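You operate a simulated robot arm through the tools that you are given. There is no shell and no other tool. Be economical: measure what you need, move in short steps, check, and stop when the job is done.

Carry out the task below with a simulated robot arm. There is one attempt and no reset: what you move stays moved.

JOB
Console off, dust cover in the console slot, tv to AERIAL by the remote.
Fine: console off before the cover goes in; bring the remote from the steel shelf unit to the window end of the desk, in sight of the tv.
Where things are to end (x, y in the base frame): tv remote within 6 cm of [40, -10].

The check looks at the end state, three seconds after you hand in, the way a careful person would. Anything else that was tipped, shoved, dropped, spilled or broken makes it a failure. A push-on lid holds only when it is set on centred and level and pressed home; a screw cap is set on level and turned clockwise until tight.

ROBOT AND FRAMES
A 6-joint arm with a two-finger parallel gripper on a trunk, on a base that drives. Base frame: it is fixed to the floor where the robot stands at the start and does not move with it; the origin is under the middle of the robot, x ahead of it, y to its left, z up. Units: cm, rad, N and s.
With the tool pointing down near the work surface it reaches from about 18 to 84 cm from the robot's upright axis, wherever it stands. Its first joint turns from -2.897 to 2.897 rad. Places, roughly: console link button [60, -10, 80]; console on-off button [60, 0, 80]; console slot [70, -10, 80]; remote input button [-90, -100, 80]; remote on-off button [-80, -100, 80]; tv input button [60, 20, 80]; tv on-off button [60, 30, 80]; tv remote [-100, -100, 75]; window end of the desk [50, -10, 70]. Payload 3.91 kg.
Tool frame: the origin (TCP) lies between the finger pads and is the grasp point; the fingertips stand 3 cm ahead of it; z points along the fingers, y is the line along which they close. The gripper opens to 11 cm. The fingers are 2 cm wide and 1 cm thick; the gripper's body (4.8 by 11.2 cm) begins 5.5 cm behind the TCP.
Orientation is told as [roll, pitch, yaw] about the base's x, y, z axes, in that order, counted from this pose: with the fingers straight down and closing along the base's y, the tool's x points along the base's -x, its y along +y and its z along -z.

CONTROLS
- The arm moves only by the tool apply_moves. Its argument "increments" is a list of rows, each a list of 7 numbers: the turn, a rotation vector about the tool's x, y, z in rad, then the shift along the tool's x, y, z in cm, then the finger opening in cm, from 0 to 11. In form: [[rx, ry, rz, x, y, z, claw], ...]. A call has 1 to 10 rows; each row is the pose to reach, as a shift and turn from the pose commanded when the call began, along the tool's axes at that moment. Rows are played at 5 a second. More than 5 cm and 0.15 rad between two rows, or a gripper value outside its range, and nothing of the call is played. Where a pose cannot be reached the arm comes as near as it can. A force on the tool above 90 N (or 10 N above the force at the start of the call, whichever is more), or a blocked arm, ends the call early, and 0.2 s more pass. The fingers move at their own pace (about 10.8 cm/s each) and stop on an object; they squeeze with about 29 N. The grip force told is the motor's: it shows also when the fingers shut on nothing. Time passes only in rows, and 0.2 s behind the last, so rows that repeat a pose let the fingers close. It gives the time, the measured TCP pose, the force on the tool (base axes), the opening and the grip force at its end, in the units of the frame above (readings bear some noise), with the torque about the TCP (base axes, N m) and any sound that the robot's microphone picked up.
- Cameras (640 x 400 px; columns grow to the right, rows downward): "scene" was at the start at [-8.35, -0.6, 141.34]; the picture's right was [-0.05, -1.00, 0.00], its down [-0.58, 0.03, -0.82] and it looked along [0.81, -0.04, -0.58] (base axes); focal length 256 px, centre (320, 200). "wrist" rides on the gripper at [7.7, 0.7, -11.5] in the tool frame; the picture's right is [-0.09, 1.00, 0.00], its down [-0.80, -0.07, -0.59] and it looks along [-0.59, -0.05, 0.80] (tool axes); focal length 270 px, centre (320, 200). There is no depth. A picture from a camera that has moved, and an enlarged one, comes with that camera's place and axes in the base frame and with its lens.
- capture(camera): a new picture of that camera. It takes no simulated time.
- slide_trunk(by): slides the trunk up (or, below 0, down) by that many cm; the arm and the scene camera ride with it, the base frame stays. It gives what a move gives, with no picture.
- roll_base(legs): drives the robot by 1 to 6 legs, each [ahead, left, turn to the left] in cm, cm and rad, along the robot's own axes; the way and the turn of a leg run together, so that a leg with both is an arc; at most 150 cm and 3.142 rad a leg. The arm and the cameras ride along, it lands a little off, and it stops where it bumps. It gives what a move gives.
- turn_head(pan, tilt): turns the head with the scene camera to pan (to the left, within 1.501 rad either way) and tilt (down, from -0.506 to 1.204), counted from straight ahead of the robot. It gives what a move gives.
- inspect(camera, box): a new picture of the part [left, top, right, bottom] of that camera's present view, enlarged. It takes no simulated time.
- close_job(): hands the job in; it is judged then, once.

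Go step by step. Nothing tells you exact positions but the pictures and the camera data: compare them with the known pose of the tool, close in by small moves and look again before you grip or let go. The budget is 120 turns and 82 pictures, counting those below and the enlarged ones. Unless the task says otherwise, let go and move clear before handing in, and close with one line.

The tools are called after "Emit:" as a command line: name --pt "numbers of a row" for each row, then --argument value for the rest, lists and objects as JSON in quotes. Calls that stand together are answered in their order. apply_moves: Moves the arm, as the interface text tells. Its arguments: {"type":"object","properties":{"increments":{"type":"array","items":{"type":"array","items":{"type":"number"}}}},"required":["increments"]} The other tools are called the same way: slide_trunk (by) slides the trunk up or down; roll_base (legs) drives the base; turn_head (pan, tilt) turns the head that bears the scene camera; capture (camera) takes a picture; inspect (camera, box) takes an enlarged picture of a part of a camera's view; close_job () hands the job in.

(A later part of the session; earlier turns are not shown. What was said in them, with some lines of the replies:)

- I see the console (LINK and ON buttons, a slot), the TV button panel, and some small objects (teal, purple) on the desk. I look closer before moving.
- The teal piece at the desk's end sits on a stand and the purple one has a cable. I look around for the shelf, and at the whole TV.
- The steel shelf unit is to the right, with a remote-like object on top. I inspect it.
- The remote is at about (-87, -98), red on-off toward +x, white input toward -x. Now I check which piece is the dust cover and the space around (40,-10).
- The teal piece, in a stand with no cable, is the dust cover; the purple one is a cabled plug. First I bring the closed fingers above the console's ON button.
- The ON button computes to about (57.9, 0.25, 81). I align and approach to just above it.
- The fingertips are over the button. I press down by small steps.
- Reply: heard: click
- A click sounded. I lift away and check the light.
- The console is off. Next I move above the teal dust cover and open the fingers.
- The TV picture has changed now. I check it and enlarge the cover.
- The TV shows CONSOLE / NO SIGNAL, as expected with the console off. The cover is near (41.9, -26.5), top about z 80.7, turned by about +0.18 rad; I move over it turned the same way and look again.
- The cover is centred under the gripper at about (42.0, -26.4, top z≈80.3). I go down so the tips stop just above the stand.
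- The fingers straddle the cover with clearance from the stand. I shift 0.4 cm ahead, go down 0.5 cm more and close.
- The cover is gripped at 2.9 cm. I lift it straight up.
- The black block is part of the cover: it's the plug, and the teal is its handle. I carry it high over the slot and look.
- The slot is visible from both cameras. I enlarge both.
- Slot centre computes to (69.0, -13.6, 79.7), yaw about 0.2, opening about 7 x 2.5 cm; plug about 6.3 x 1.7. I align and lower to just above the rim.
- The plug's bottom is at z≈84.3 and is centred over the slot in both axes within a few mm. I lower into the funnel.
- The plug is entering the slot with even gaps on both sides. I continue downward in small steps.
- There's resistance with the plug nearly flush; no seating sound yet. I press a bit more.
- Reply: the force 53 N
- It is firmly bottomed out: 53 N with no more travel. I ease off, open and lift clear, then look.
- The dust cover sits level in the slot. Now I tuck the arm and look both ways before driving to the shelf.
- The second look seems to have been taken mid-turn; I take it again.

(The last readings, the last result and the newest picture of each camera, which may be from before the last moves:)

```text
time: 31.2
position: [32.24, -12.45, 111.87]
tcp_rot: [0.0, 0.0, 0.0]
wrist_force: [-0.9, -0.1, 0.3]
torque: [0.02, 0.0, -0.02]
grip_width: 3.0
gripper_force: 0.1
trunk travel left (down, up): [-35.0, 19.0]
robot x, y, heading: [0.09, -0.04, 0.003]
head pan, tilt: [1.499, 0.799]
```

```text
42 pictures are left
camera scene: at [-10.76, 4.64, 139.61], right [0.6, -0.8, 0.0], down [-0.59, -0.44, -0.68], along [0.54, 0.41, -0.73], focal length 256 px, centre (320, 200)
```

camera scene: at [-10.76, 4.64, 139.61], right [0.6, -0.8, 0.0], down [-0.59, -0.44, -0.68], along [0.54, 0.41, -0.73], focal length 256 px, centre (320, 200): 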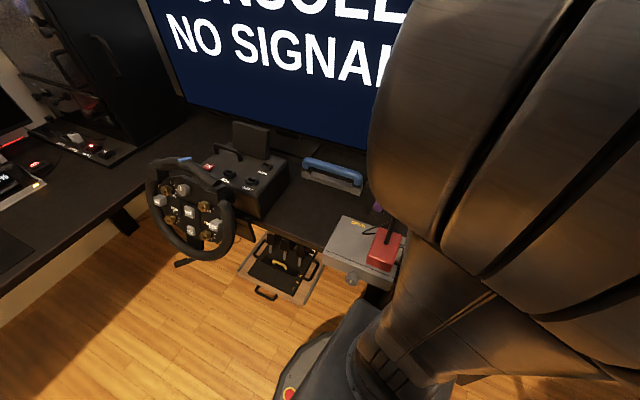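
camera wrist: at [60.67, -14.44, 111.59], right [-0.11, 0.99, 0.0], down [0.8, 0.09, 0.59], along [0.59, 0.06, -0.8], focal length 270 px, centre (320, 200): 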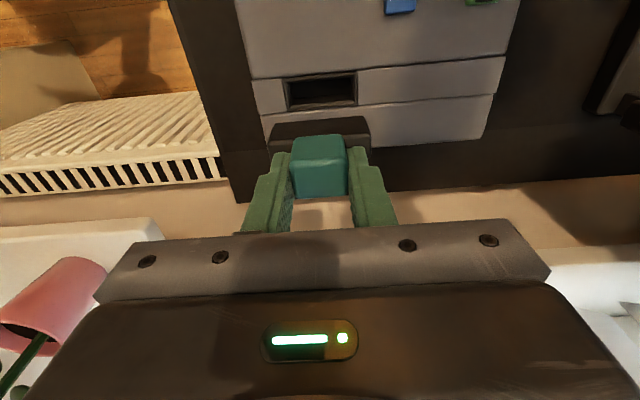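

The floor nearby is clear and the base is round; I turn right by 90° in place and look toward the shelf.

Emit:
roll_base --legs '[[0, 0, -1.57]]'

Emit:
turn_head --pan -0.5 --tilt 0.75

Emit:
capture --camera "scene"

```text
time: 35.4
position: [-12.51, -32.16, 111.93]
tcp_rot: [-0.001, -0.001, -1.57]
wrist_force: [-0.1, 0.8, 0.1]
torque: [0.01, -0.02, 0.04]
grip_width: 3.01
gripper_force: 0.2
trunk travel left (down, up): [-35.0, 19.0]
robot x, y, heading: [-0.05, -0.18, -1.568]
head pan, tilt: [1.499, 0.799]
```

```text
time: 37.3
position: [-12.44, -32.12, 112.0]
tcp_rot: [0.0, 0.001, -1.57]
wrist_force: [0.2, -0.1, 0.2]
torque: [-0.01, -0.01, -0.01]
grip_width: 2.97
gripper_force: 0.0
trunk travel left (down, up): [-35.0, 19.0]
robot x, y, heading: [-0.24, -0.0, -1.568]
head pan, tilt: [-0.499, 0.75]
```

```text
41 pictures are left
camera scene: at [-4.09, 9.6, 140.2], right [-0.88, 0.48, 0.0], down [0.33, 0.6, -0.73], along [-0.35, -0.64, -0.68], focal length 256 px, centre (320, 200)
```

scene: 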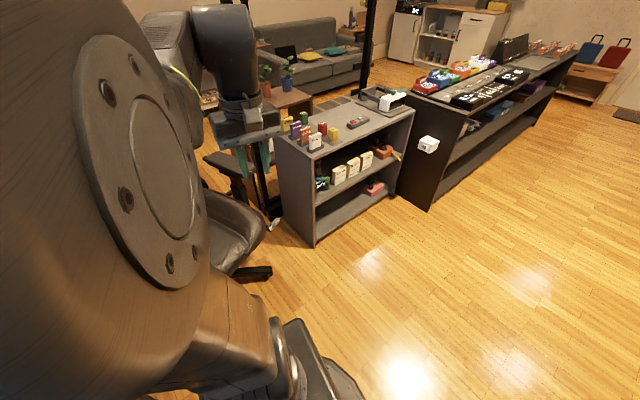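

The floor toward -x is clear. I drive sideways right 82 cm, then ahead 28 cm, ending about 70 cm from the remote.

Emit:
roll_base --legs '[[0, -82, 0], [28, 0, 0]]'

Emit:
turn_head --pan -0.3 --tilt 0.7

Emit:
capture --camera "scene"

Emit:
capture --camera "wrist"

```text
time: 43.2
position: [-94.51, -59.58, 111.76]
tcp_rot: [0.0, 0.002, -1.583]
wrist_force: [0.0, -0.6, 0.2]
torque: [-0.01, 0.0, 0.01]
grip_width: 3.0
gripper_force: 0.1
trunk travel left (down, up): [-35.0, 19.0]
robot x, y, heading: [-81.6, -27.27, -1.582]
head pan, tilt: [-0.499, 0.75]
```

```text
time: 44.0
position: [-94.54, -59.53, 111.87]
tcp_rot: [0.0, -0.001, -1.581]
wrist_force: [0.3, -0.4, -0.4]
torque: [0.03, -0.03, -0.01]
grip_width: 3.0
gripper_force: 0.1
trunk travel left (down, up): [-35.0, 19.0]
robot x, y, heading: [-81.71, -27.79, -1.584]
head pan, tilt: [-0.3, 0.7]
```

```text
40 pictures are left
camera scene: at [-84.27, -18.73, 140.63], right [-0.95, 0.31, 0.0], down [0.2, 0.61, -0.76], along [-0.23, -0.73, -0.64], focal length 256 px, centre (320, 200)
```

scene: 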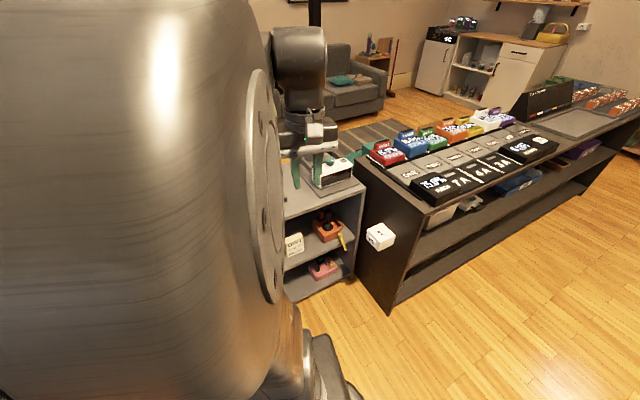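

```text
39 pictures are left
camera wrist: at [-93.78, -51.68, 123.43], right [1.0, -0.1, 0.0], down [-0.08, -0.8, 0.59], along [-0.06, -0.59, -0.8], focal length 270 px, centre (320, 200)
```

wrist: 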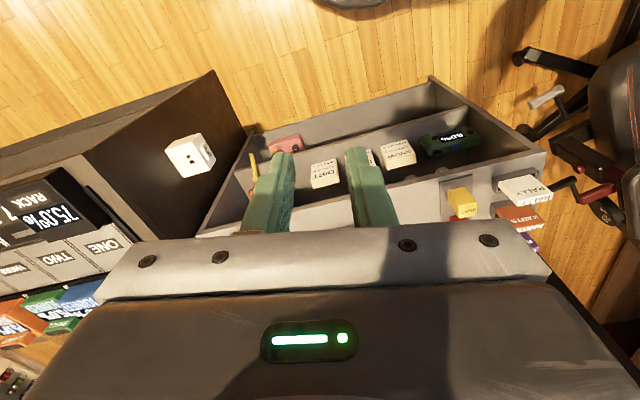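

The arm must reach out over the shelf. I extend toward (-87, -92) at z≈105, above everything there.

Emit:
apply_moves --pt "0 0 0 -4.5 1 1 5" --pt "0 0 0 -9 2 2 5" --pt "0 0 0 -13.5 3 3 5" --pt "0 0 0 -18 4 4 5" --pt "0 0 0 -22.5 5 5 5" --pt "0 0 0 -27 6 6 6" --pt "0 0 0 -31 7 7 6" --pt "0 0 0 -34 7 7 6"

Emit:
capture --camera "wrist"

Emit:
capture --camera "scene"

```text
time: 45.8
position: [-87.79, -93.58, 104.93]
tcp_rot: [-0.001, 0.001, -1.582]
wrist_force: [0.6, -0.5, 0.8]
torque: [-0.01, 0.06, -0.02]
grip_width: 5.99
gripper_force: 0.0
trunk travel left (down, up): [-35.0, 19.0]
robot x, y, heading: [-81.75, -27.67, -1.581]
head pan, tilt: [-0.3, 0.7]
```

```text
38 pictures are left
camera wrist: at [-87.05, -85.81, 116.44], right [1.0, -0.1, 0.0], down [-0.08, -0.8, 0.59], along [-0.06, -0.59, -0.8], focal length 270 px, centre (320, 200)
```

wrist: 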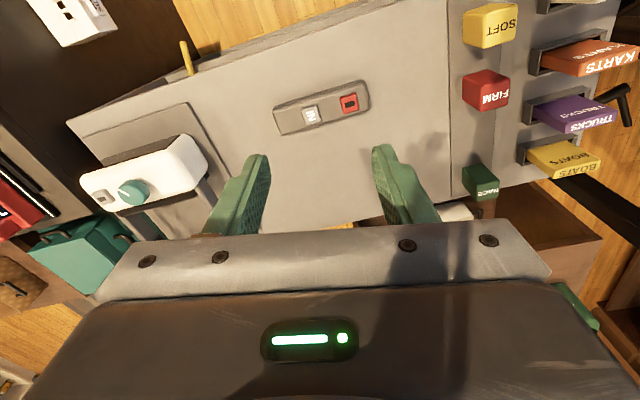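

```text
37 pictures are left
camera scene: at [-84.25, -18.79, 140.63], right [-0.95, 0.31, 0.0], down [0.2, 0.61, -0.76], along [-0.23, -0.73, -0.64], focal length 256 px, centre (320, 200)
```

scene: 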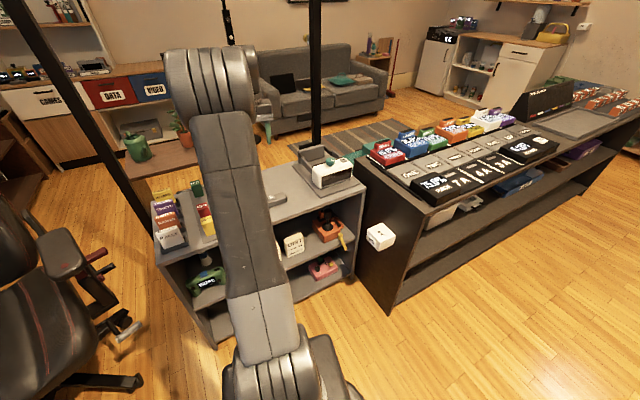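

The remote lies near (-88.4, -98.8), its long axis about 0.2 rad off +x, the red on-off end toward +x. I turn the wrist so the fingers close across its width.

Emit:
apply_moves --pt "0 0 -0.145 0 0 0 6" --pt "0 0 -0.29 0 0 0 6" --pt "0 0 -0.435 0 0 0 6" --pt "0 0 -0.58 0 0 0 6" --pt "0 0 -0.725 0 0 0 6" --pt "0 0 -0.87 0 0 0 6" --pt "0 0 -1.015 0 0 0 6" --pt "0 0 -1.16 0 0 0 6" --pt "0 0 -1.305 0 0 0 6"

Emit:
apply_moves --pt "0 0 -0.12 0 0 0 6" --pt "0 0 -0.24 0 0 0 6" --pt "0 0 -0.36 0 0 0 6" --pt "0 0 -0.48 0 0 0 6"

Emit:
capture --camera "wrist"

```text
time: 47.8
position: [-87.96, -93.49, 104.83]
tcp_rot: [-0.002, -0.001, -0.274]
wrist_force: [-0.4, 0.3, -0.3]
torque: [0.0, 0.02, 0.0]
grip_width: 5.98
gripper_force: 0.0
trunk travel left (down, up): [-35.0, 19.0]
robot x, y, heading: [-81.92, -27.33, -1.585]
head pan, tilt: [-0.3, 0.7]
```

```text
time: 48.8
position: [-87.91, -93.69, 104.79]
tcp_rot: [0.001, 0.0, 0.205]
wrist_force: [-0.9, 0.5, -0.3]
torque: [-0.02, 0.05, -0.02]
grip_width: 5.99
gripper_force: 0.0
trunk travel left (down, up): [-35.0, 19.0]
robot x, y, heading: [-81.71, -27.04, -1.582]
head pan, tilt: [-0.3, 0.7]
```

```text
36 pictures are left
camera wrist: at [-95.59, -94.36, 116.39], right [-0.12, 0.99, 0.0], down [0.8, 0.09, 0.59], along [0.59, 0.07, -0.8], focal length 270 px, centre (320, 200)
```

wrist: 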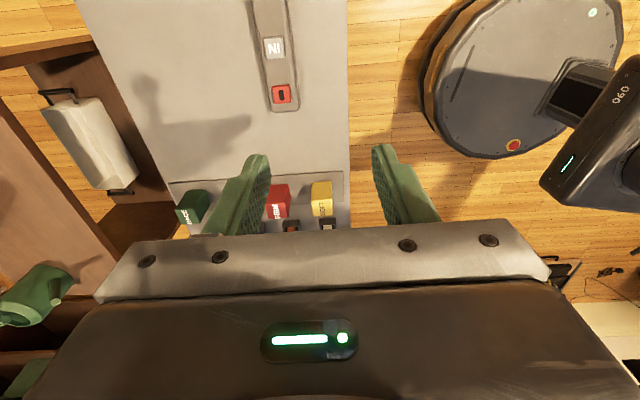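

The wrist can reach this turn. The remote's centre is near (-88, -99), top z≈75. I move above it at z≈86 and look.

Emit:
apply_moves --pt "0 0 0 0.6 -2.6 3.5 6.5" --pt "0 0 0 1.2 -5.2 7 6.5" --pt "0 0 0 1.2 -5.2 11 6.5" --pt "0 0 0 1.2 -5.2 15 6.5" --pt "0 0 0 1.2 -5.2 19 6.5"

Emit:
inspect --camera "wrist" --box '[160, 0, 480, 200]'

Emit:
inspect --camera "scene" --box '[220, 120, 380, 220]'

```text
time: 50.0
position: [-87.98, -99.02, 85.85]
tcp_rot: [0.001, 0.0, 0.203]
wrist_force: [0.2, 0.2, 1.1]
torque: [0.0, 0.01, 0.01]
grip_width: 6.5
gripper_force: 0.1
trunk travel left (down, up): [-35.0, 19.0]
robot x, y, heading: [-81.81, -27.74, -1.581]
head pan, tilt: [-0.3, 0.7]
```

```text
2.00 times, centred on (320, 100) of wrist
camera zoom: at [-95.74, -99.73, 97.36], right [-0.11, 0.99, 0.0], down [0.8, 0.09, 0.59], along [0.59, 0.07, -0.8], focal length 541 px, centre (320, 400)
```

zoom: 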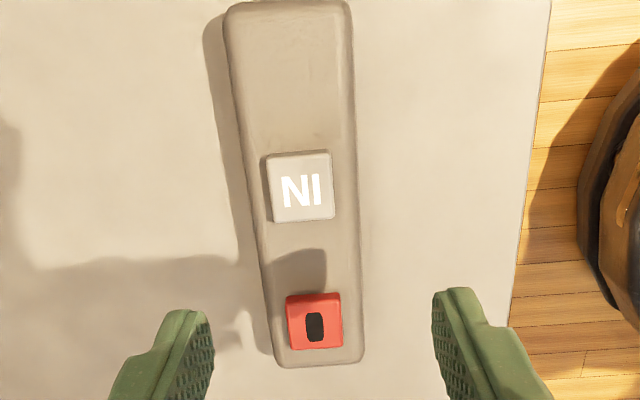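

```text
4.00 times, centred on (300, 170) of scene
camera zoom: at [-84.26, -18.78, 140.64], right [-0.95, 0.31, 0.0], down [0.2, 0.61, -0.76], along [-0.23, -0.73, -0.64], focal length 1023 px, centre (400, 320)
```

zoom: 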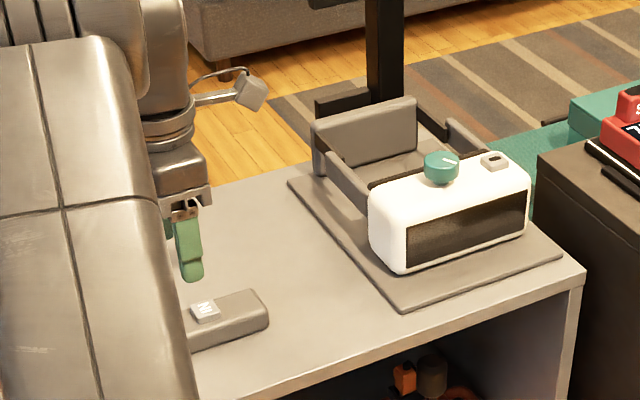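

The remote's centre is at (-88.6, -99.35), 4.4 cm wide, aligned with the gripper. I descend around it carefully.

Emit:
apply_moves --pt "0 0 0 0.68 -0.25 3 7" --pt "0 0 0 0.68 -0.25 6 7" --pt "0 0 0 0.68 -0.25 8 7" --pt "0 0 0 0.68 -0.25 9 7"

Emit:
inspect --camera "wrist" --box '[160, 0, 480, 200]'

Emit:
inspect --camera "scene" --box '[240, 150, 320, 200]'

```text
time: 51.0
position: [-88.58, -99.25, 76.76]
tcp_rot: [0.004, 0.001, 0.203]
wrist_force: [-0.4, 0.9, 0.1]
torque: [0.0, 0.03, 0.0]
grip_width: 6.99
gripper_force: 0.1
trunk travel left (down, up): [-35.0, 19.0]
robot x, y, heading: [-81.82, -27.68, -1.58]
head pan, tilt: [-0.3, 0.7]
```

```text
2.00 times, centred on (320, 100) of wrist
camera zoom: at [-96.33, -100.06, 88.36], right [-0.11, 0.99, 0.0], down [0.8, 0.09, 0.59], along [0.59, 0.07, -0.8], focal length 541 px, centre (320, 400)
```

zoom: 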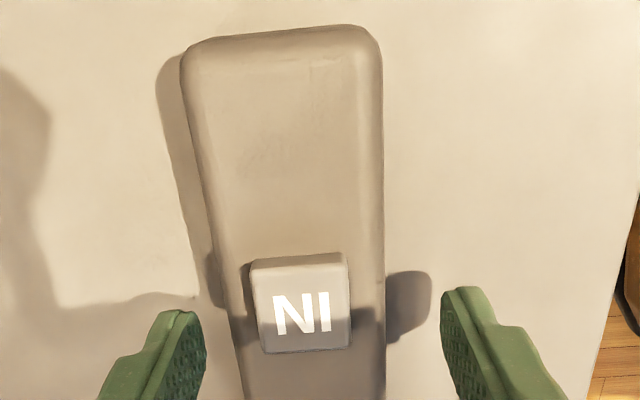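

```text
8.00 times, centred on (280, 175) of scene
camera zoom: at [-84.26, -18.76, 140.63], right [-0.95, 0.31, 0.0], down [0.2, 0.61, -0.76], along [-0.23, -0.73, -0.64], focal length 2046 px, centre (640, 400)
```

zoom: 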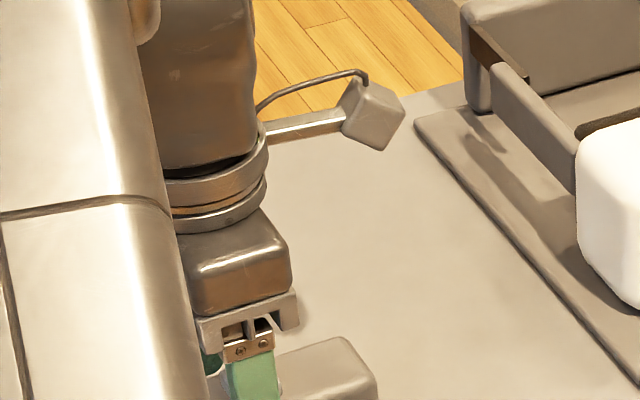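

The tips are near the shelf top, straddling the remote. I go down 0.6 cm more and close.

Emit:
apply_moves --pt "0 0 0 0 -0.15 0.6 7" --pt "0 0 0 0 -0.15 0.6 5" --pt "0 0 0 0 -0.15 0.6 3.5" --pt "0 0 0 0 -0.15 0.6 3.5"

Emit:
apply_moves --pt "0 0 0 0 0 -1 3.5" --pt "0 0 0 0 0 -3 3.5" --pt "0 0 0 0 0 -7 3.5" --pt "0 0 0 0 0 -11 3.5" --pt "0 0 0 0 0 -15 3.5" --pt "0 0 0 0 0 -19 3.5"

Emit:
capture --camera "wrist"

```text
time: 52.0
position: [-88.62, -99.33, 76.3]
tcp_rot: [0.001, 0.0, 0.202]
wrist_force: [0.4, -0.3, 0.1]
torque: [-0.02, 0.03, -0.01]
grip_width: 4.55
gripper_force: 29.3
trunk travel left (down, up): [-35.0, 19.0]
robot x, y, heading: [-81.44, -27.77, -1.581]
head pan, tilt: [-0.3, 0.7]
```

```text
time: 53.4
position: [-88.64, -99.46, 95.28]
tcp_rot: [0.002, -0.001, 0.203]
wrist_force: [0.7, -0.3, -0.4]
torque: [0.02, 0.0, 0.02]
grip_width: 4.53
gripper_force: 28.9
trunk travel left (down, up): [-35.0, 19.0]
robot x, y, heading: [-81.71, -27.32, -1.585]
head pan, tilt: [-0.3, 0.7]
```

```text
31 pictures are left
camera wrist: at [-96.27, -100.14, 106.82], right [-0.11, 0.99, 0.0], down [0.8, 0.09, 0.59], along [0.59, 0.07, -0.8], focal length 270 px, centre (320, 200)
```

wrist: 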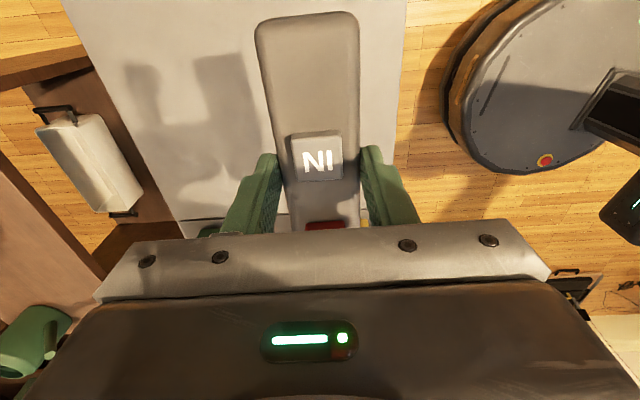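

The remote is held. I retract the arm toward the robot, raising it.

Emit:
apply_moves --pt "0 0 0 -1.5 3.9 -1.6 3.5" --pt "0 0 0 -3 7.8 -3.2 3.5" --pt "0 0 0 -4.5 11.7 -4.8 3.5" --pt "0 0 0 -6 15.6 -6.4 3.5" --pt "0 0 0 -7.5 19.5 -8 3.5" --pt "0 0 0 -9 23.4 -9.6 3.5" --pt "0 0 0 -10.5 27.3 -11.2 3.5" --pt "0 0 0 -12 31.2 -12.8 3.5" --pt "0 0 0 -13.5 35 -14 3.5"

Emit:
roll_base --legs '[[-28, 0, 0], [0, 81, 0]]'

Emit:
roll_base --legs '[[0, 0, 1.57]]'

```text
time: 55.4
position: [-82.47, -62.31, 109.31]
tcp_rot: [0.001, -0.001, 0.203]
wrist_force: [0.6, -0.8, -1.1]
torque: [0.02, 0.04, 0.01]
grip_width: 4.53
gripper_force: 29.0
trunk travel left (down, up): [-35.0, 19.0]
robot x, y, heading: [-81.57, -27.34, -1.582]
head pan, tilt: [-0.3, 0.7]
```

```text
time: 61.2
position: [-1.29, -34.75, 109.25]
tcp_rot: [-0.001, -0.001, 0.206]
wrist_force: [-0.1, -0.4, -0.9]
torque: [0.0, 0.04, 0.04]
grip_width: 4.52
gripper_force: 28.4
trunk travel left (down, up): [-35.0, 19.0]
robot x, y, heading: [-0.81, 0.23, -1.576]
head pan, tilt: [-0.3, 0.7]
```

```text
time: 65.5
position: [34.03, -0.16, 109.18]
tcp_rot: [0.0, -0.002, 1.787]
wrist_force: [-0.8, 0.0, -1.3]
torque: [-0.02, -0.01, -0.02]
grip_width: 4.54
gripper_force: 29.2
trunk travel left (down, up): [-35.0, 19.0]
robot x, y, heading: [-0.53, -0.14, 0.003]
head pan, tilt: [-0.3, 0.7]
```

I'm back at the desk. I turn the remote toward the TV and move over (40, -10), then look.

Emit:
apply_moves --pt "0 0 0.13 1.9 -0.6 0 3.5" --pt "0 0 0.26 3.7 -1.2 0 3.5" --pt "0 0 0.39 5.6 -1.8 0 3.5" --pt "0 0 0.52 7.4 -2.4 0 3.5" --pt "0 0 0.65 9.3 -3.1 0 3.5" --pt "0 0 0.78 11.06 -3.7 0 3.5"

Emit:
turn_head --pan 0.3 --tilt 0.8

Emit:
capture --camera "wrist"

Emit:
capture --camera "scene"

```text
time: 66.9
position: [40.25, -10.25, 109.2]
tcp_rot: [0.003, 0.0, 1.007]
wrist_force: [0.8, 0.9, -0.4]
torque: [-0.02, 0.01, 0.02]
grip_width: 4.52
gripper_force: 29.0
trunk travel left (down, up): [-35.0, 19.0]
robot x, y, heading: [-0.47, -0.34, 0.006]
head pan, tilt: [-0.3, 0.7]
```

```text
time: 67.9
position: [40.14, -10.26, 109.24]
tcp_rot: [0.001, 0.001, 1.008]
wrist_force: [-1.1, 0.3, -1.6]
torque: [0.03, 0.04, 0.02]
grip_width: 4.54
gripper_force: 29.3
trunk travel left (down, up): [-35.0, 19.0]
robot x, y, heading: [-0.64, 0.1, 0.005]
head pan, tilt: [0.3, 0.799]
```

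```text
30 pictures are left
camera wrist: at [35.5, -16.21, 120.82], right [-0.8, 0.6, 0.0], down [0.49, 0.64, 0.59], along [0.36, 0.47, -0.8], focal length 270 px, centre (320, 200)
```

wrist: 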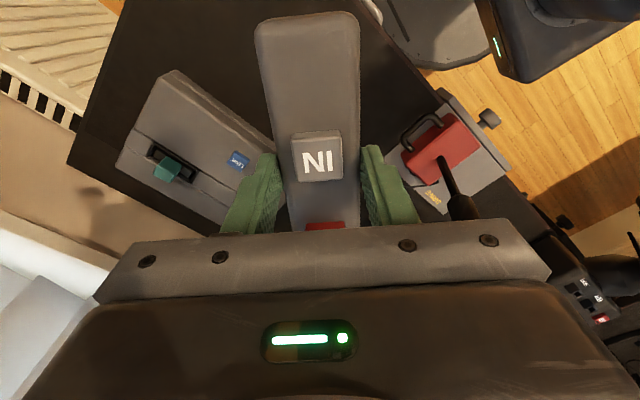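

```text
29 pictures are left
camera scene: at [-10.18, 2.26, 139.81], right [0.3, -0.95, 0.0], down [-0.68, -0.21, -0.7], along [0.67, 0.21, -0.72], focal length 256 px, centre (320, 200)
```

scene: 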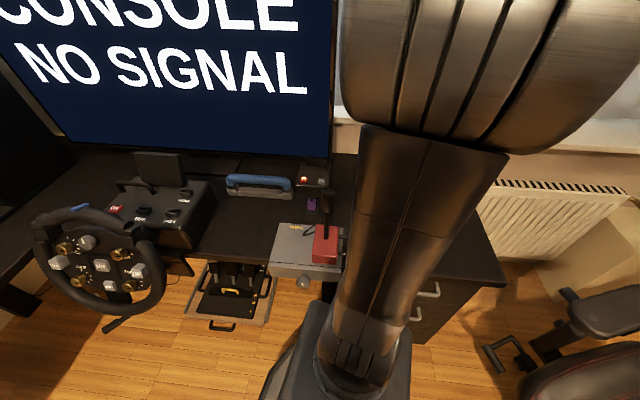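

The area at (40,-10) is free. I lower the remote to just above the desk.

Emit:
apply_moves --pt "0 0 0 0 0 5 3.5" --pt "0 0 0 0 0 10 3.5" --pt "0 0 0 0 0 15 3.5" --pt "0 0 0 0 0 20 3.5" --pt "0 0 0 0 0 24 3.5" --pt "0 0 0 0 0 28 3.5" --pt "0 0 0 0 0 30 3.5"

Emit:
capture --camera "wrist"

```text
time: 69.5
position: [40.15, -10.38, 79.09]
tcp_rot: [0.001, 0.0, 1.009]
wrist_force: [0.8, 0.6, -2.5]
torque: [-0.01, -0.03, 0.0]
grip_width: 4.54
gripper_force: 29.1
trunk travel left (down, up): [-35.0, 19.0]
robot x, y, heading: [-0.84, 0.27, 0.004]
head pan, tilt: [0.3, 0.799]
```

```text
28 pictures are left
camera wrist: at [35.48, -16.29, 90.71], right [-0.8, 0.61, 0.0], down [0.49, 0.64, 0.59], along [0.36, 0.47, -0.8], focal length 270 px, centre (320, 200)
```

wrist: 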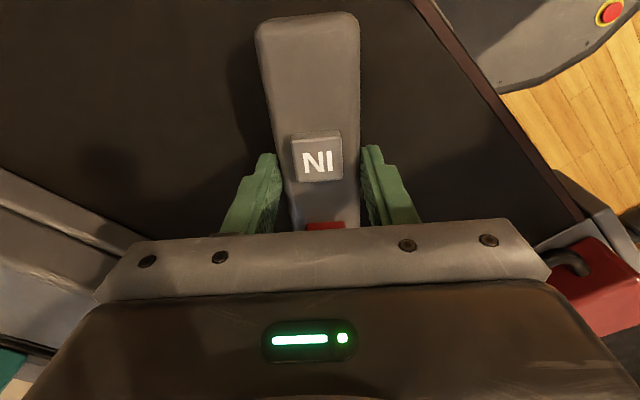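

Emit:
apply_moves --pt "0 0 0 0 0 0.8 3.5" --pt "0 0 0 0 0 1.6 3.5" --pt "0 0 0 0 0 2.2 3.5"

```text
time: 70.3
position: [40.11, -10.12, 77.32]
tcp_rot: [-0.005, -0.003, 1.009]
wrist_force: [0.8, -1.3, 49.1]
torque: [-0.13, 0.69, -0.06]
grip_width: 4.53
gripper_force: 28.6
trunk travel left (down, up): [-35.0, 19.0]
robot x, y, heading: [-1.0, -0.27, 0.007]
head pan, tilt: [0.3, 0.799]
```

The remote is on the desk (contact at TCP z≈77.3). I ease off, open and lift.

Emit:
apply_moves --pt "0 0 0 0 0 -0.35 3.5" --pt "0 0 0 0 0 -0.35 6" --pt "0 0 0 0 0 -0.35 6.5" --pt "0 0 0 0 0 -4 6.5" --pt "0 0 0 0 0 -8 6.5" --pt "0 0 0 0 0 -12 6.5"

Emit:
capture --camera "wrist"

```text
time: 71.7
position: [40.1, -10.22, 89.01]
tcp_rot: [0.002, 0.0, 1.01]
wrist_force: [-0.6, 0.1, 0.3]
torque: [0.03, 0.04, 0.02]
grip_width: 6.5
gripper_force: 0.1
trunk travel left (down, up): [-35.0, 19.0]
robot x, y, heading: [-1.16, -0.06, 0.004]
head pan, tilt: [0.3, 0.799]
```

```text
27 pictures are left
camera wrist: at [35.41, -16.24, 100.62], right [-0.8, 0.61, 0.0], down [0.49, 0.64, 0.59], along [0.36, 0.47, -0.8], focal length 270 px, centre (320, 200)
```

wrist: 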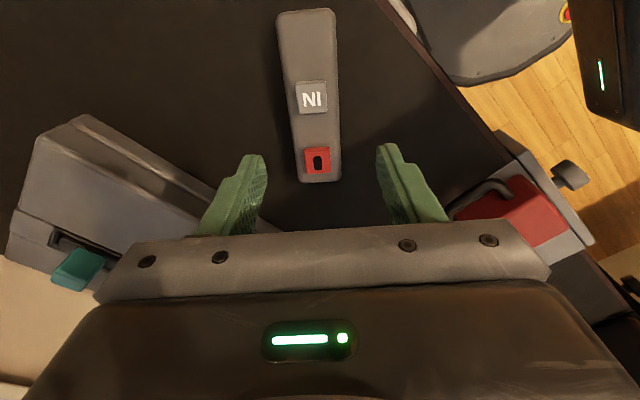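

The remote is released in place. I close the fingers and go to just above its IN button, offset (0.87, -0.58) in the tool frame.

Emit:
apply_moves --pt "0 0 0 0.87 -0.58 0 3" --pt "0 0 0 0.87 -0.58 0 0" --pt "0 0 0 0.87 -0.58 4 0" --pt "0 0 0 0.87 -0.58 7 0"

Emit:
inspect --camera "wrist" --box '[220, 70, 420, 195]'

```text
time: 72.7
position: [40.2, -11.32, 81.92]
tcp_rot: [0.001, 0.001, 1.009]
wrist_force: [1.0, 0.3, 0.4]
torque: [-0.03, -0.02, -0.03]
grip_width: 0.0
gripper_force: 28.7
trunk travel left (down, up): [-35.0, 19.0]
robot x, y, heading: [-0.47, 0.1, 0.001]
head pan, tilt: [0.3, 0.799]
```

```text
3.20 times, centred on (320, 132) of wrist
camera zoom: at [35.57, -17.26, 93.56], right [-0.8, 0.61, 0.0], down [0.49, 0.64, 0.59], along [0.36, 0.47, -0.8], focal length 865 px, centre (320, 416)
```

zoom: 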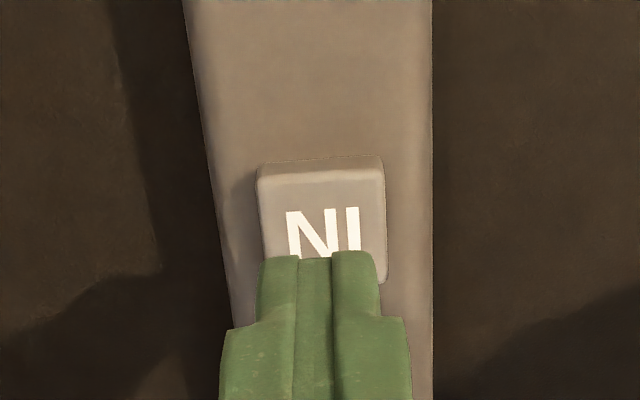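

The fingertips are aligned over IN. I press down in small steps.

Emit:
apply_moves --pt "0 0 0 0 0 1.5 0" --pt "0 0 0 0 0 2.2 0" --pt "0 0 0 0 0 2.6 0"

Emit:
apply_moves --pt "0 0 0 0 0 0.3 0" --pt "0 0 0 0 0 0.5 0"

```text
time: 73.5
position: [40.16, -11.32, 79.85]
tcp_rot: [-0.007, -0.002, 1.008]
wrist_force: [-1.1, -0.2, 45.7]
torque: [0.0, 0.06, -0.12]
grip_width: 0.02
gripper_force: 28.9
trunk travel left (down, up): [-35.0, 19.0]
robot x, y, heading: [-1.01, 0.08, 0.005]
head pan, tilt: [0.3, 0.799]
heard: click
```

```text
time: 73.9
position: [40.19, -11.27, 79.92]
tcp_rot: [-0.015, -0.004, 1.012]
wrist_force: [-15.1, 5.4, 59.3]
torque: [0.12, 0.59, -0.06]
grip_width: 0.0
gripper_force: 29.1
trunk travel left (down, up): [-35.0, 19.0]
robot x, y, heading: [-0.75, -0.54, 0.009]
head pan, tilt: [0.3, 0.799]
stopped in row 2: the force on the tool passed its limit (the readings are from after the stop); the commanded pose is now the measured one
```

A click sounded at the first press. I lift and look at the TV.

Emit:
apply_moves --pt "0 0 0 0 0 -2 0" --pt "0 0 0 0 0 -5 0" --pt "0 0 0 0 0 -9 0"

Emit:
turn_head --pan 0.5 --tilt 0.4

Emit:
capture --camera "scene"

Emit:
capture --camera "wrist"

```text
time: 74.7
position: [40.25, -11.13, 88.38]
tcp_rot: [-0.008, -0.002, 1.01]
wrist_force: [0.1, -0.7, 0.1]
torque: [0.0, -0.01, -0.02]
grip_width: 0.0
gripper_force: 28.9
trunk travel left (down, up): [-35.0, 19.0]
robot x, y, heading: [-0.75, 0.15, 0.009]
head pan, tilt: [0.3, 0.799]
```

```text
time: 75.6
position: [40.44, -11.19, 88.29]
tcp_rot: [-0.009, -0.001, 1.009]
wrist_force: [-0.4, -0.2, 0.0]
torque: [-0.01, -0.02, -0.01]
grip_width: 0.03
gripper_force: 28.7
trunk travel left (down, up): [-35.0, 19.0]
robot x, y, heading: [-0.57, 0.31, 0.009]
head pan, tilt: [0.499, 0.4]
```

```text
25 pictures are left
camera scene: at [-9.77, 4.32, 143.31], right [0.48, -0.88, 0.0], down [-0.34, -0.19, -0.92], along [0.81, 0.44, -0.39], focal length 256 px, centre (320, 200)
```

scene: 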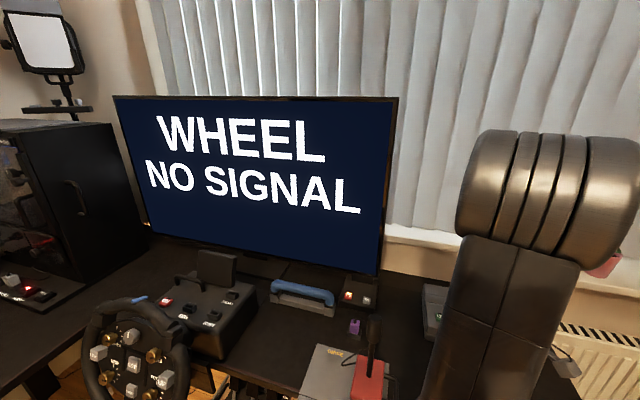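

```text
24 pictures are left
camera wrist: at [35.57, -17.27, 99.86], right [-0.8, 0.6, -0.01], down [0.48, 0.64, 0.6], along [0.37, 0.47, -0.8], focal length 270 px, centre (320, 200)
```

wrist: 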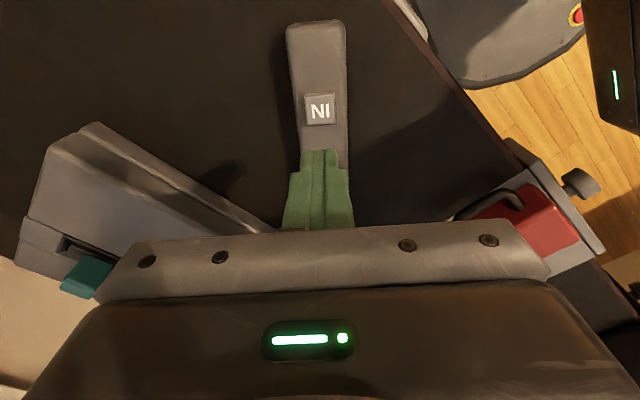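

One press steps the input: now WHEEL. I press IN again.

Emit:
apply_moves --pt "0 0 0 0.3 0 4 0" --pt "0 0 0 0.3 0 7 0" --pt "0 0 0 0.3 0 7.9 0" --pt "0 0 0 0.3 0 8.3 0" --pt "0 0 0 0.3 0 5 0" --pt "0 0 0 0.3 0 2 0"

Emit:
capture --camera "scene"

```text
time: 77.0
position: [40.19, -11.64, 86.43]
tcp_rot: [-0.008, -0.001, 1.011]
wrist_force: [-0.4, 0.2, 0.3]
torque: [0.04, 0.03, 0.0]
grip_width: 0.0
gripper_force: 29.5
trunk travel left (down, up): [-35.0, 19.0]
robot x, y, heading: [-0.8, -0.01, 0.002]
head pan, tilt: [0.499, 0.4]
heard: click
```

```text
23 pictures are left
camera scene: at [-9.81, 4.33, 143.31], right [0.48, -0.88, 0.0], down [-0.34, -0.19, -0.92], along [0.81, 0.44, -0.39], focal length 256 px, centre (320, 200)
```

scene: 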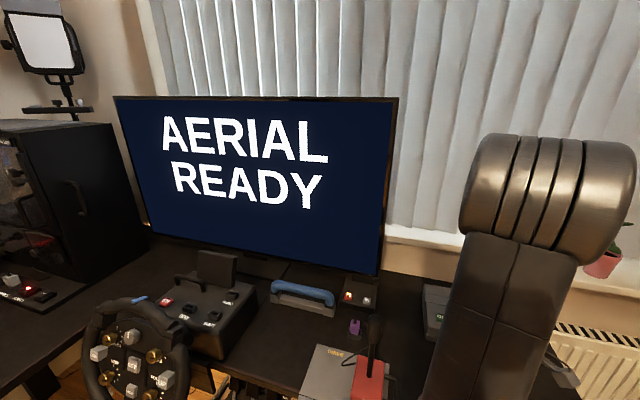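

The TV shows AERIAL / READY. I lift clear and take a last look at the remote and console.

Emit:
apply_moves --pt "0 0 0 0 0 -5 0" --pt "0 0 0 0 0 -10 0" --pt "0 0 0 0 0 -15 0" --pt "0 0 0 0 0 -20 0"

Emit:
capture --camera "wrist"

```text
time: 78.0
position: [40.03, -11.51, 106.51]
tcp_rot: [-0.009, -0.001, 1.012]
wrist_force: [0.1, 0.2, 0.5]
torque: [-0.03, -0.01, -0.02]
grip_width: 0.01
gripper_force: 29.2
trunk travel left (down, up): [-35.0, 19.0]
robot x, y, heading: [-0.77, 0.07, 0.006]
head pan, tilt: [0.499, 0.4]
```

```text
22 pictures are left
camera wrist: at [35.27, -17.58, 118.08], right [-0.8, 0.6, -0.01], down [0.48, 0.64, 0.6], along [0.37, 0.47, -0.8], focal length 270 px, centre (320, 200)
```

wrist: 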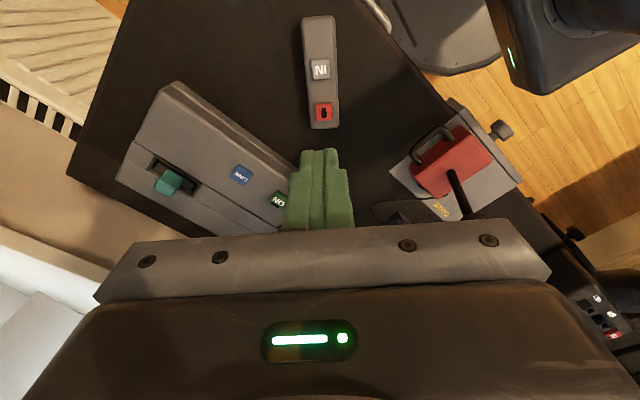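

Everything is in place: console off, cover seated, remote near (40, -10.5), TV on AERIAL. I hand in.

Emit:
close_job

```text
The job is handed in.
```

The job is handed in: the console is off, the dust cover is seated in its slot, the remote is on the desk about 1 cm from [40, -10], and the TV was switched with it and shows AERIAL / READY.
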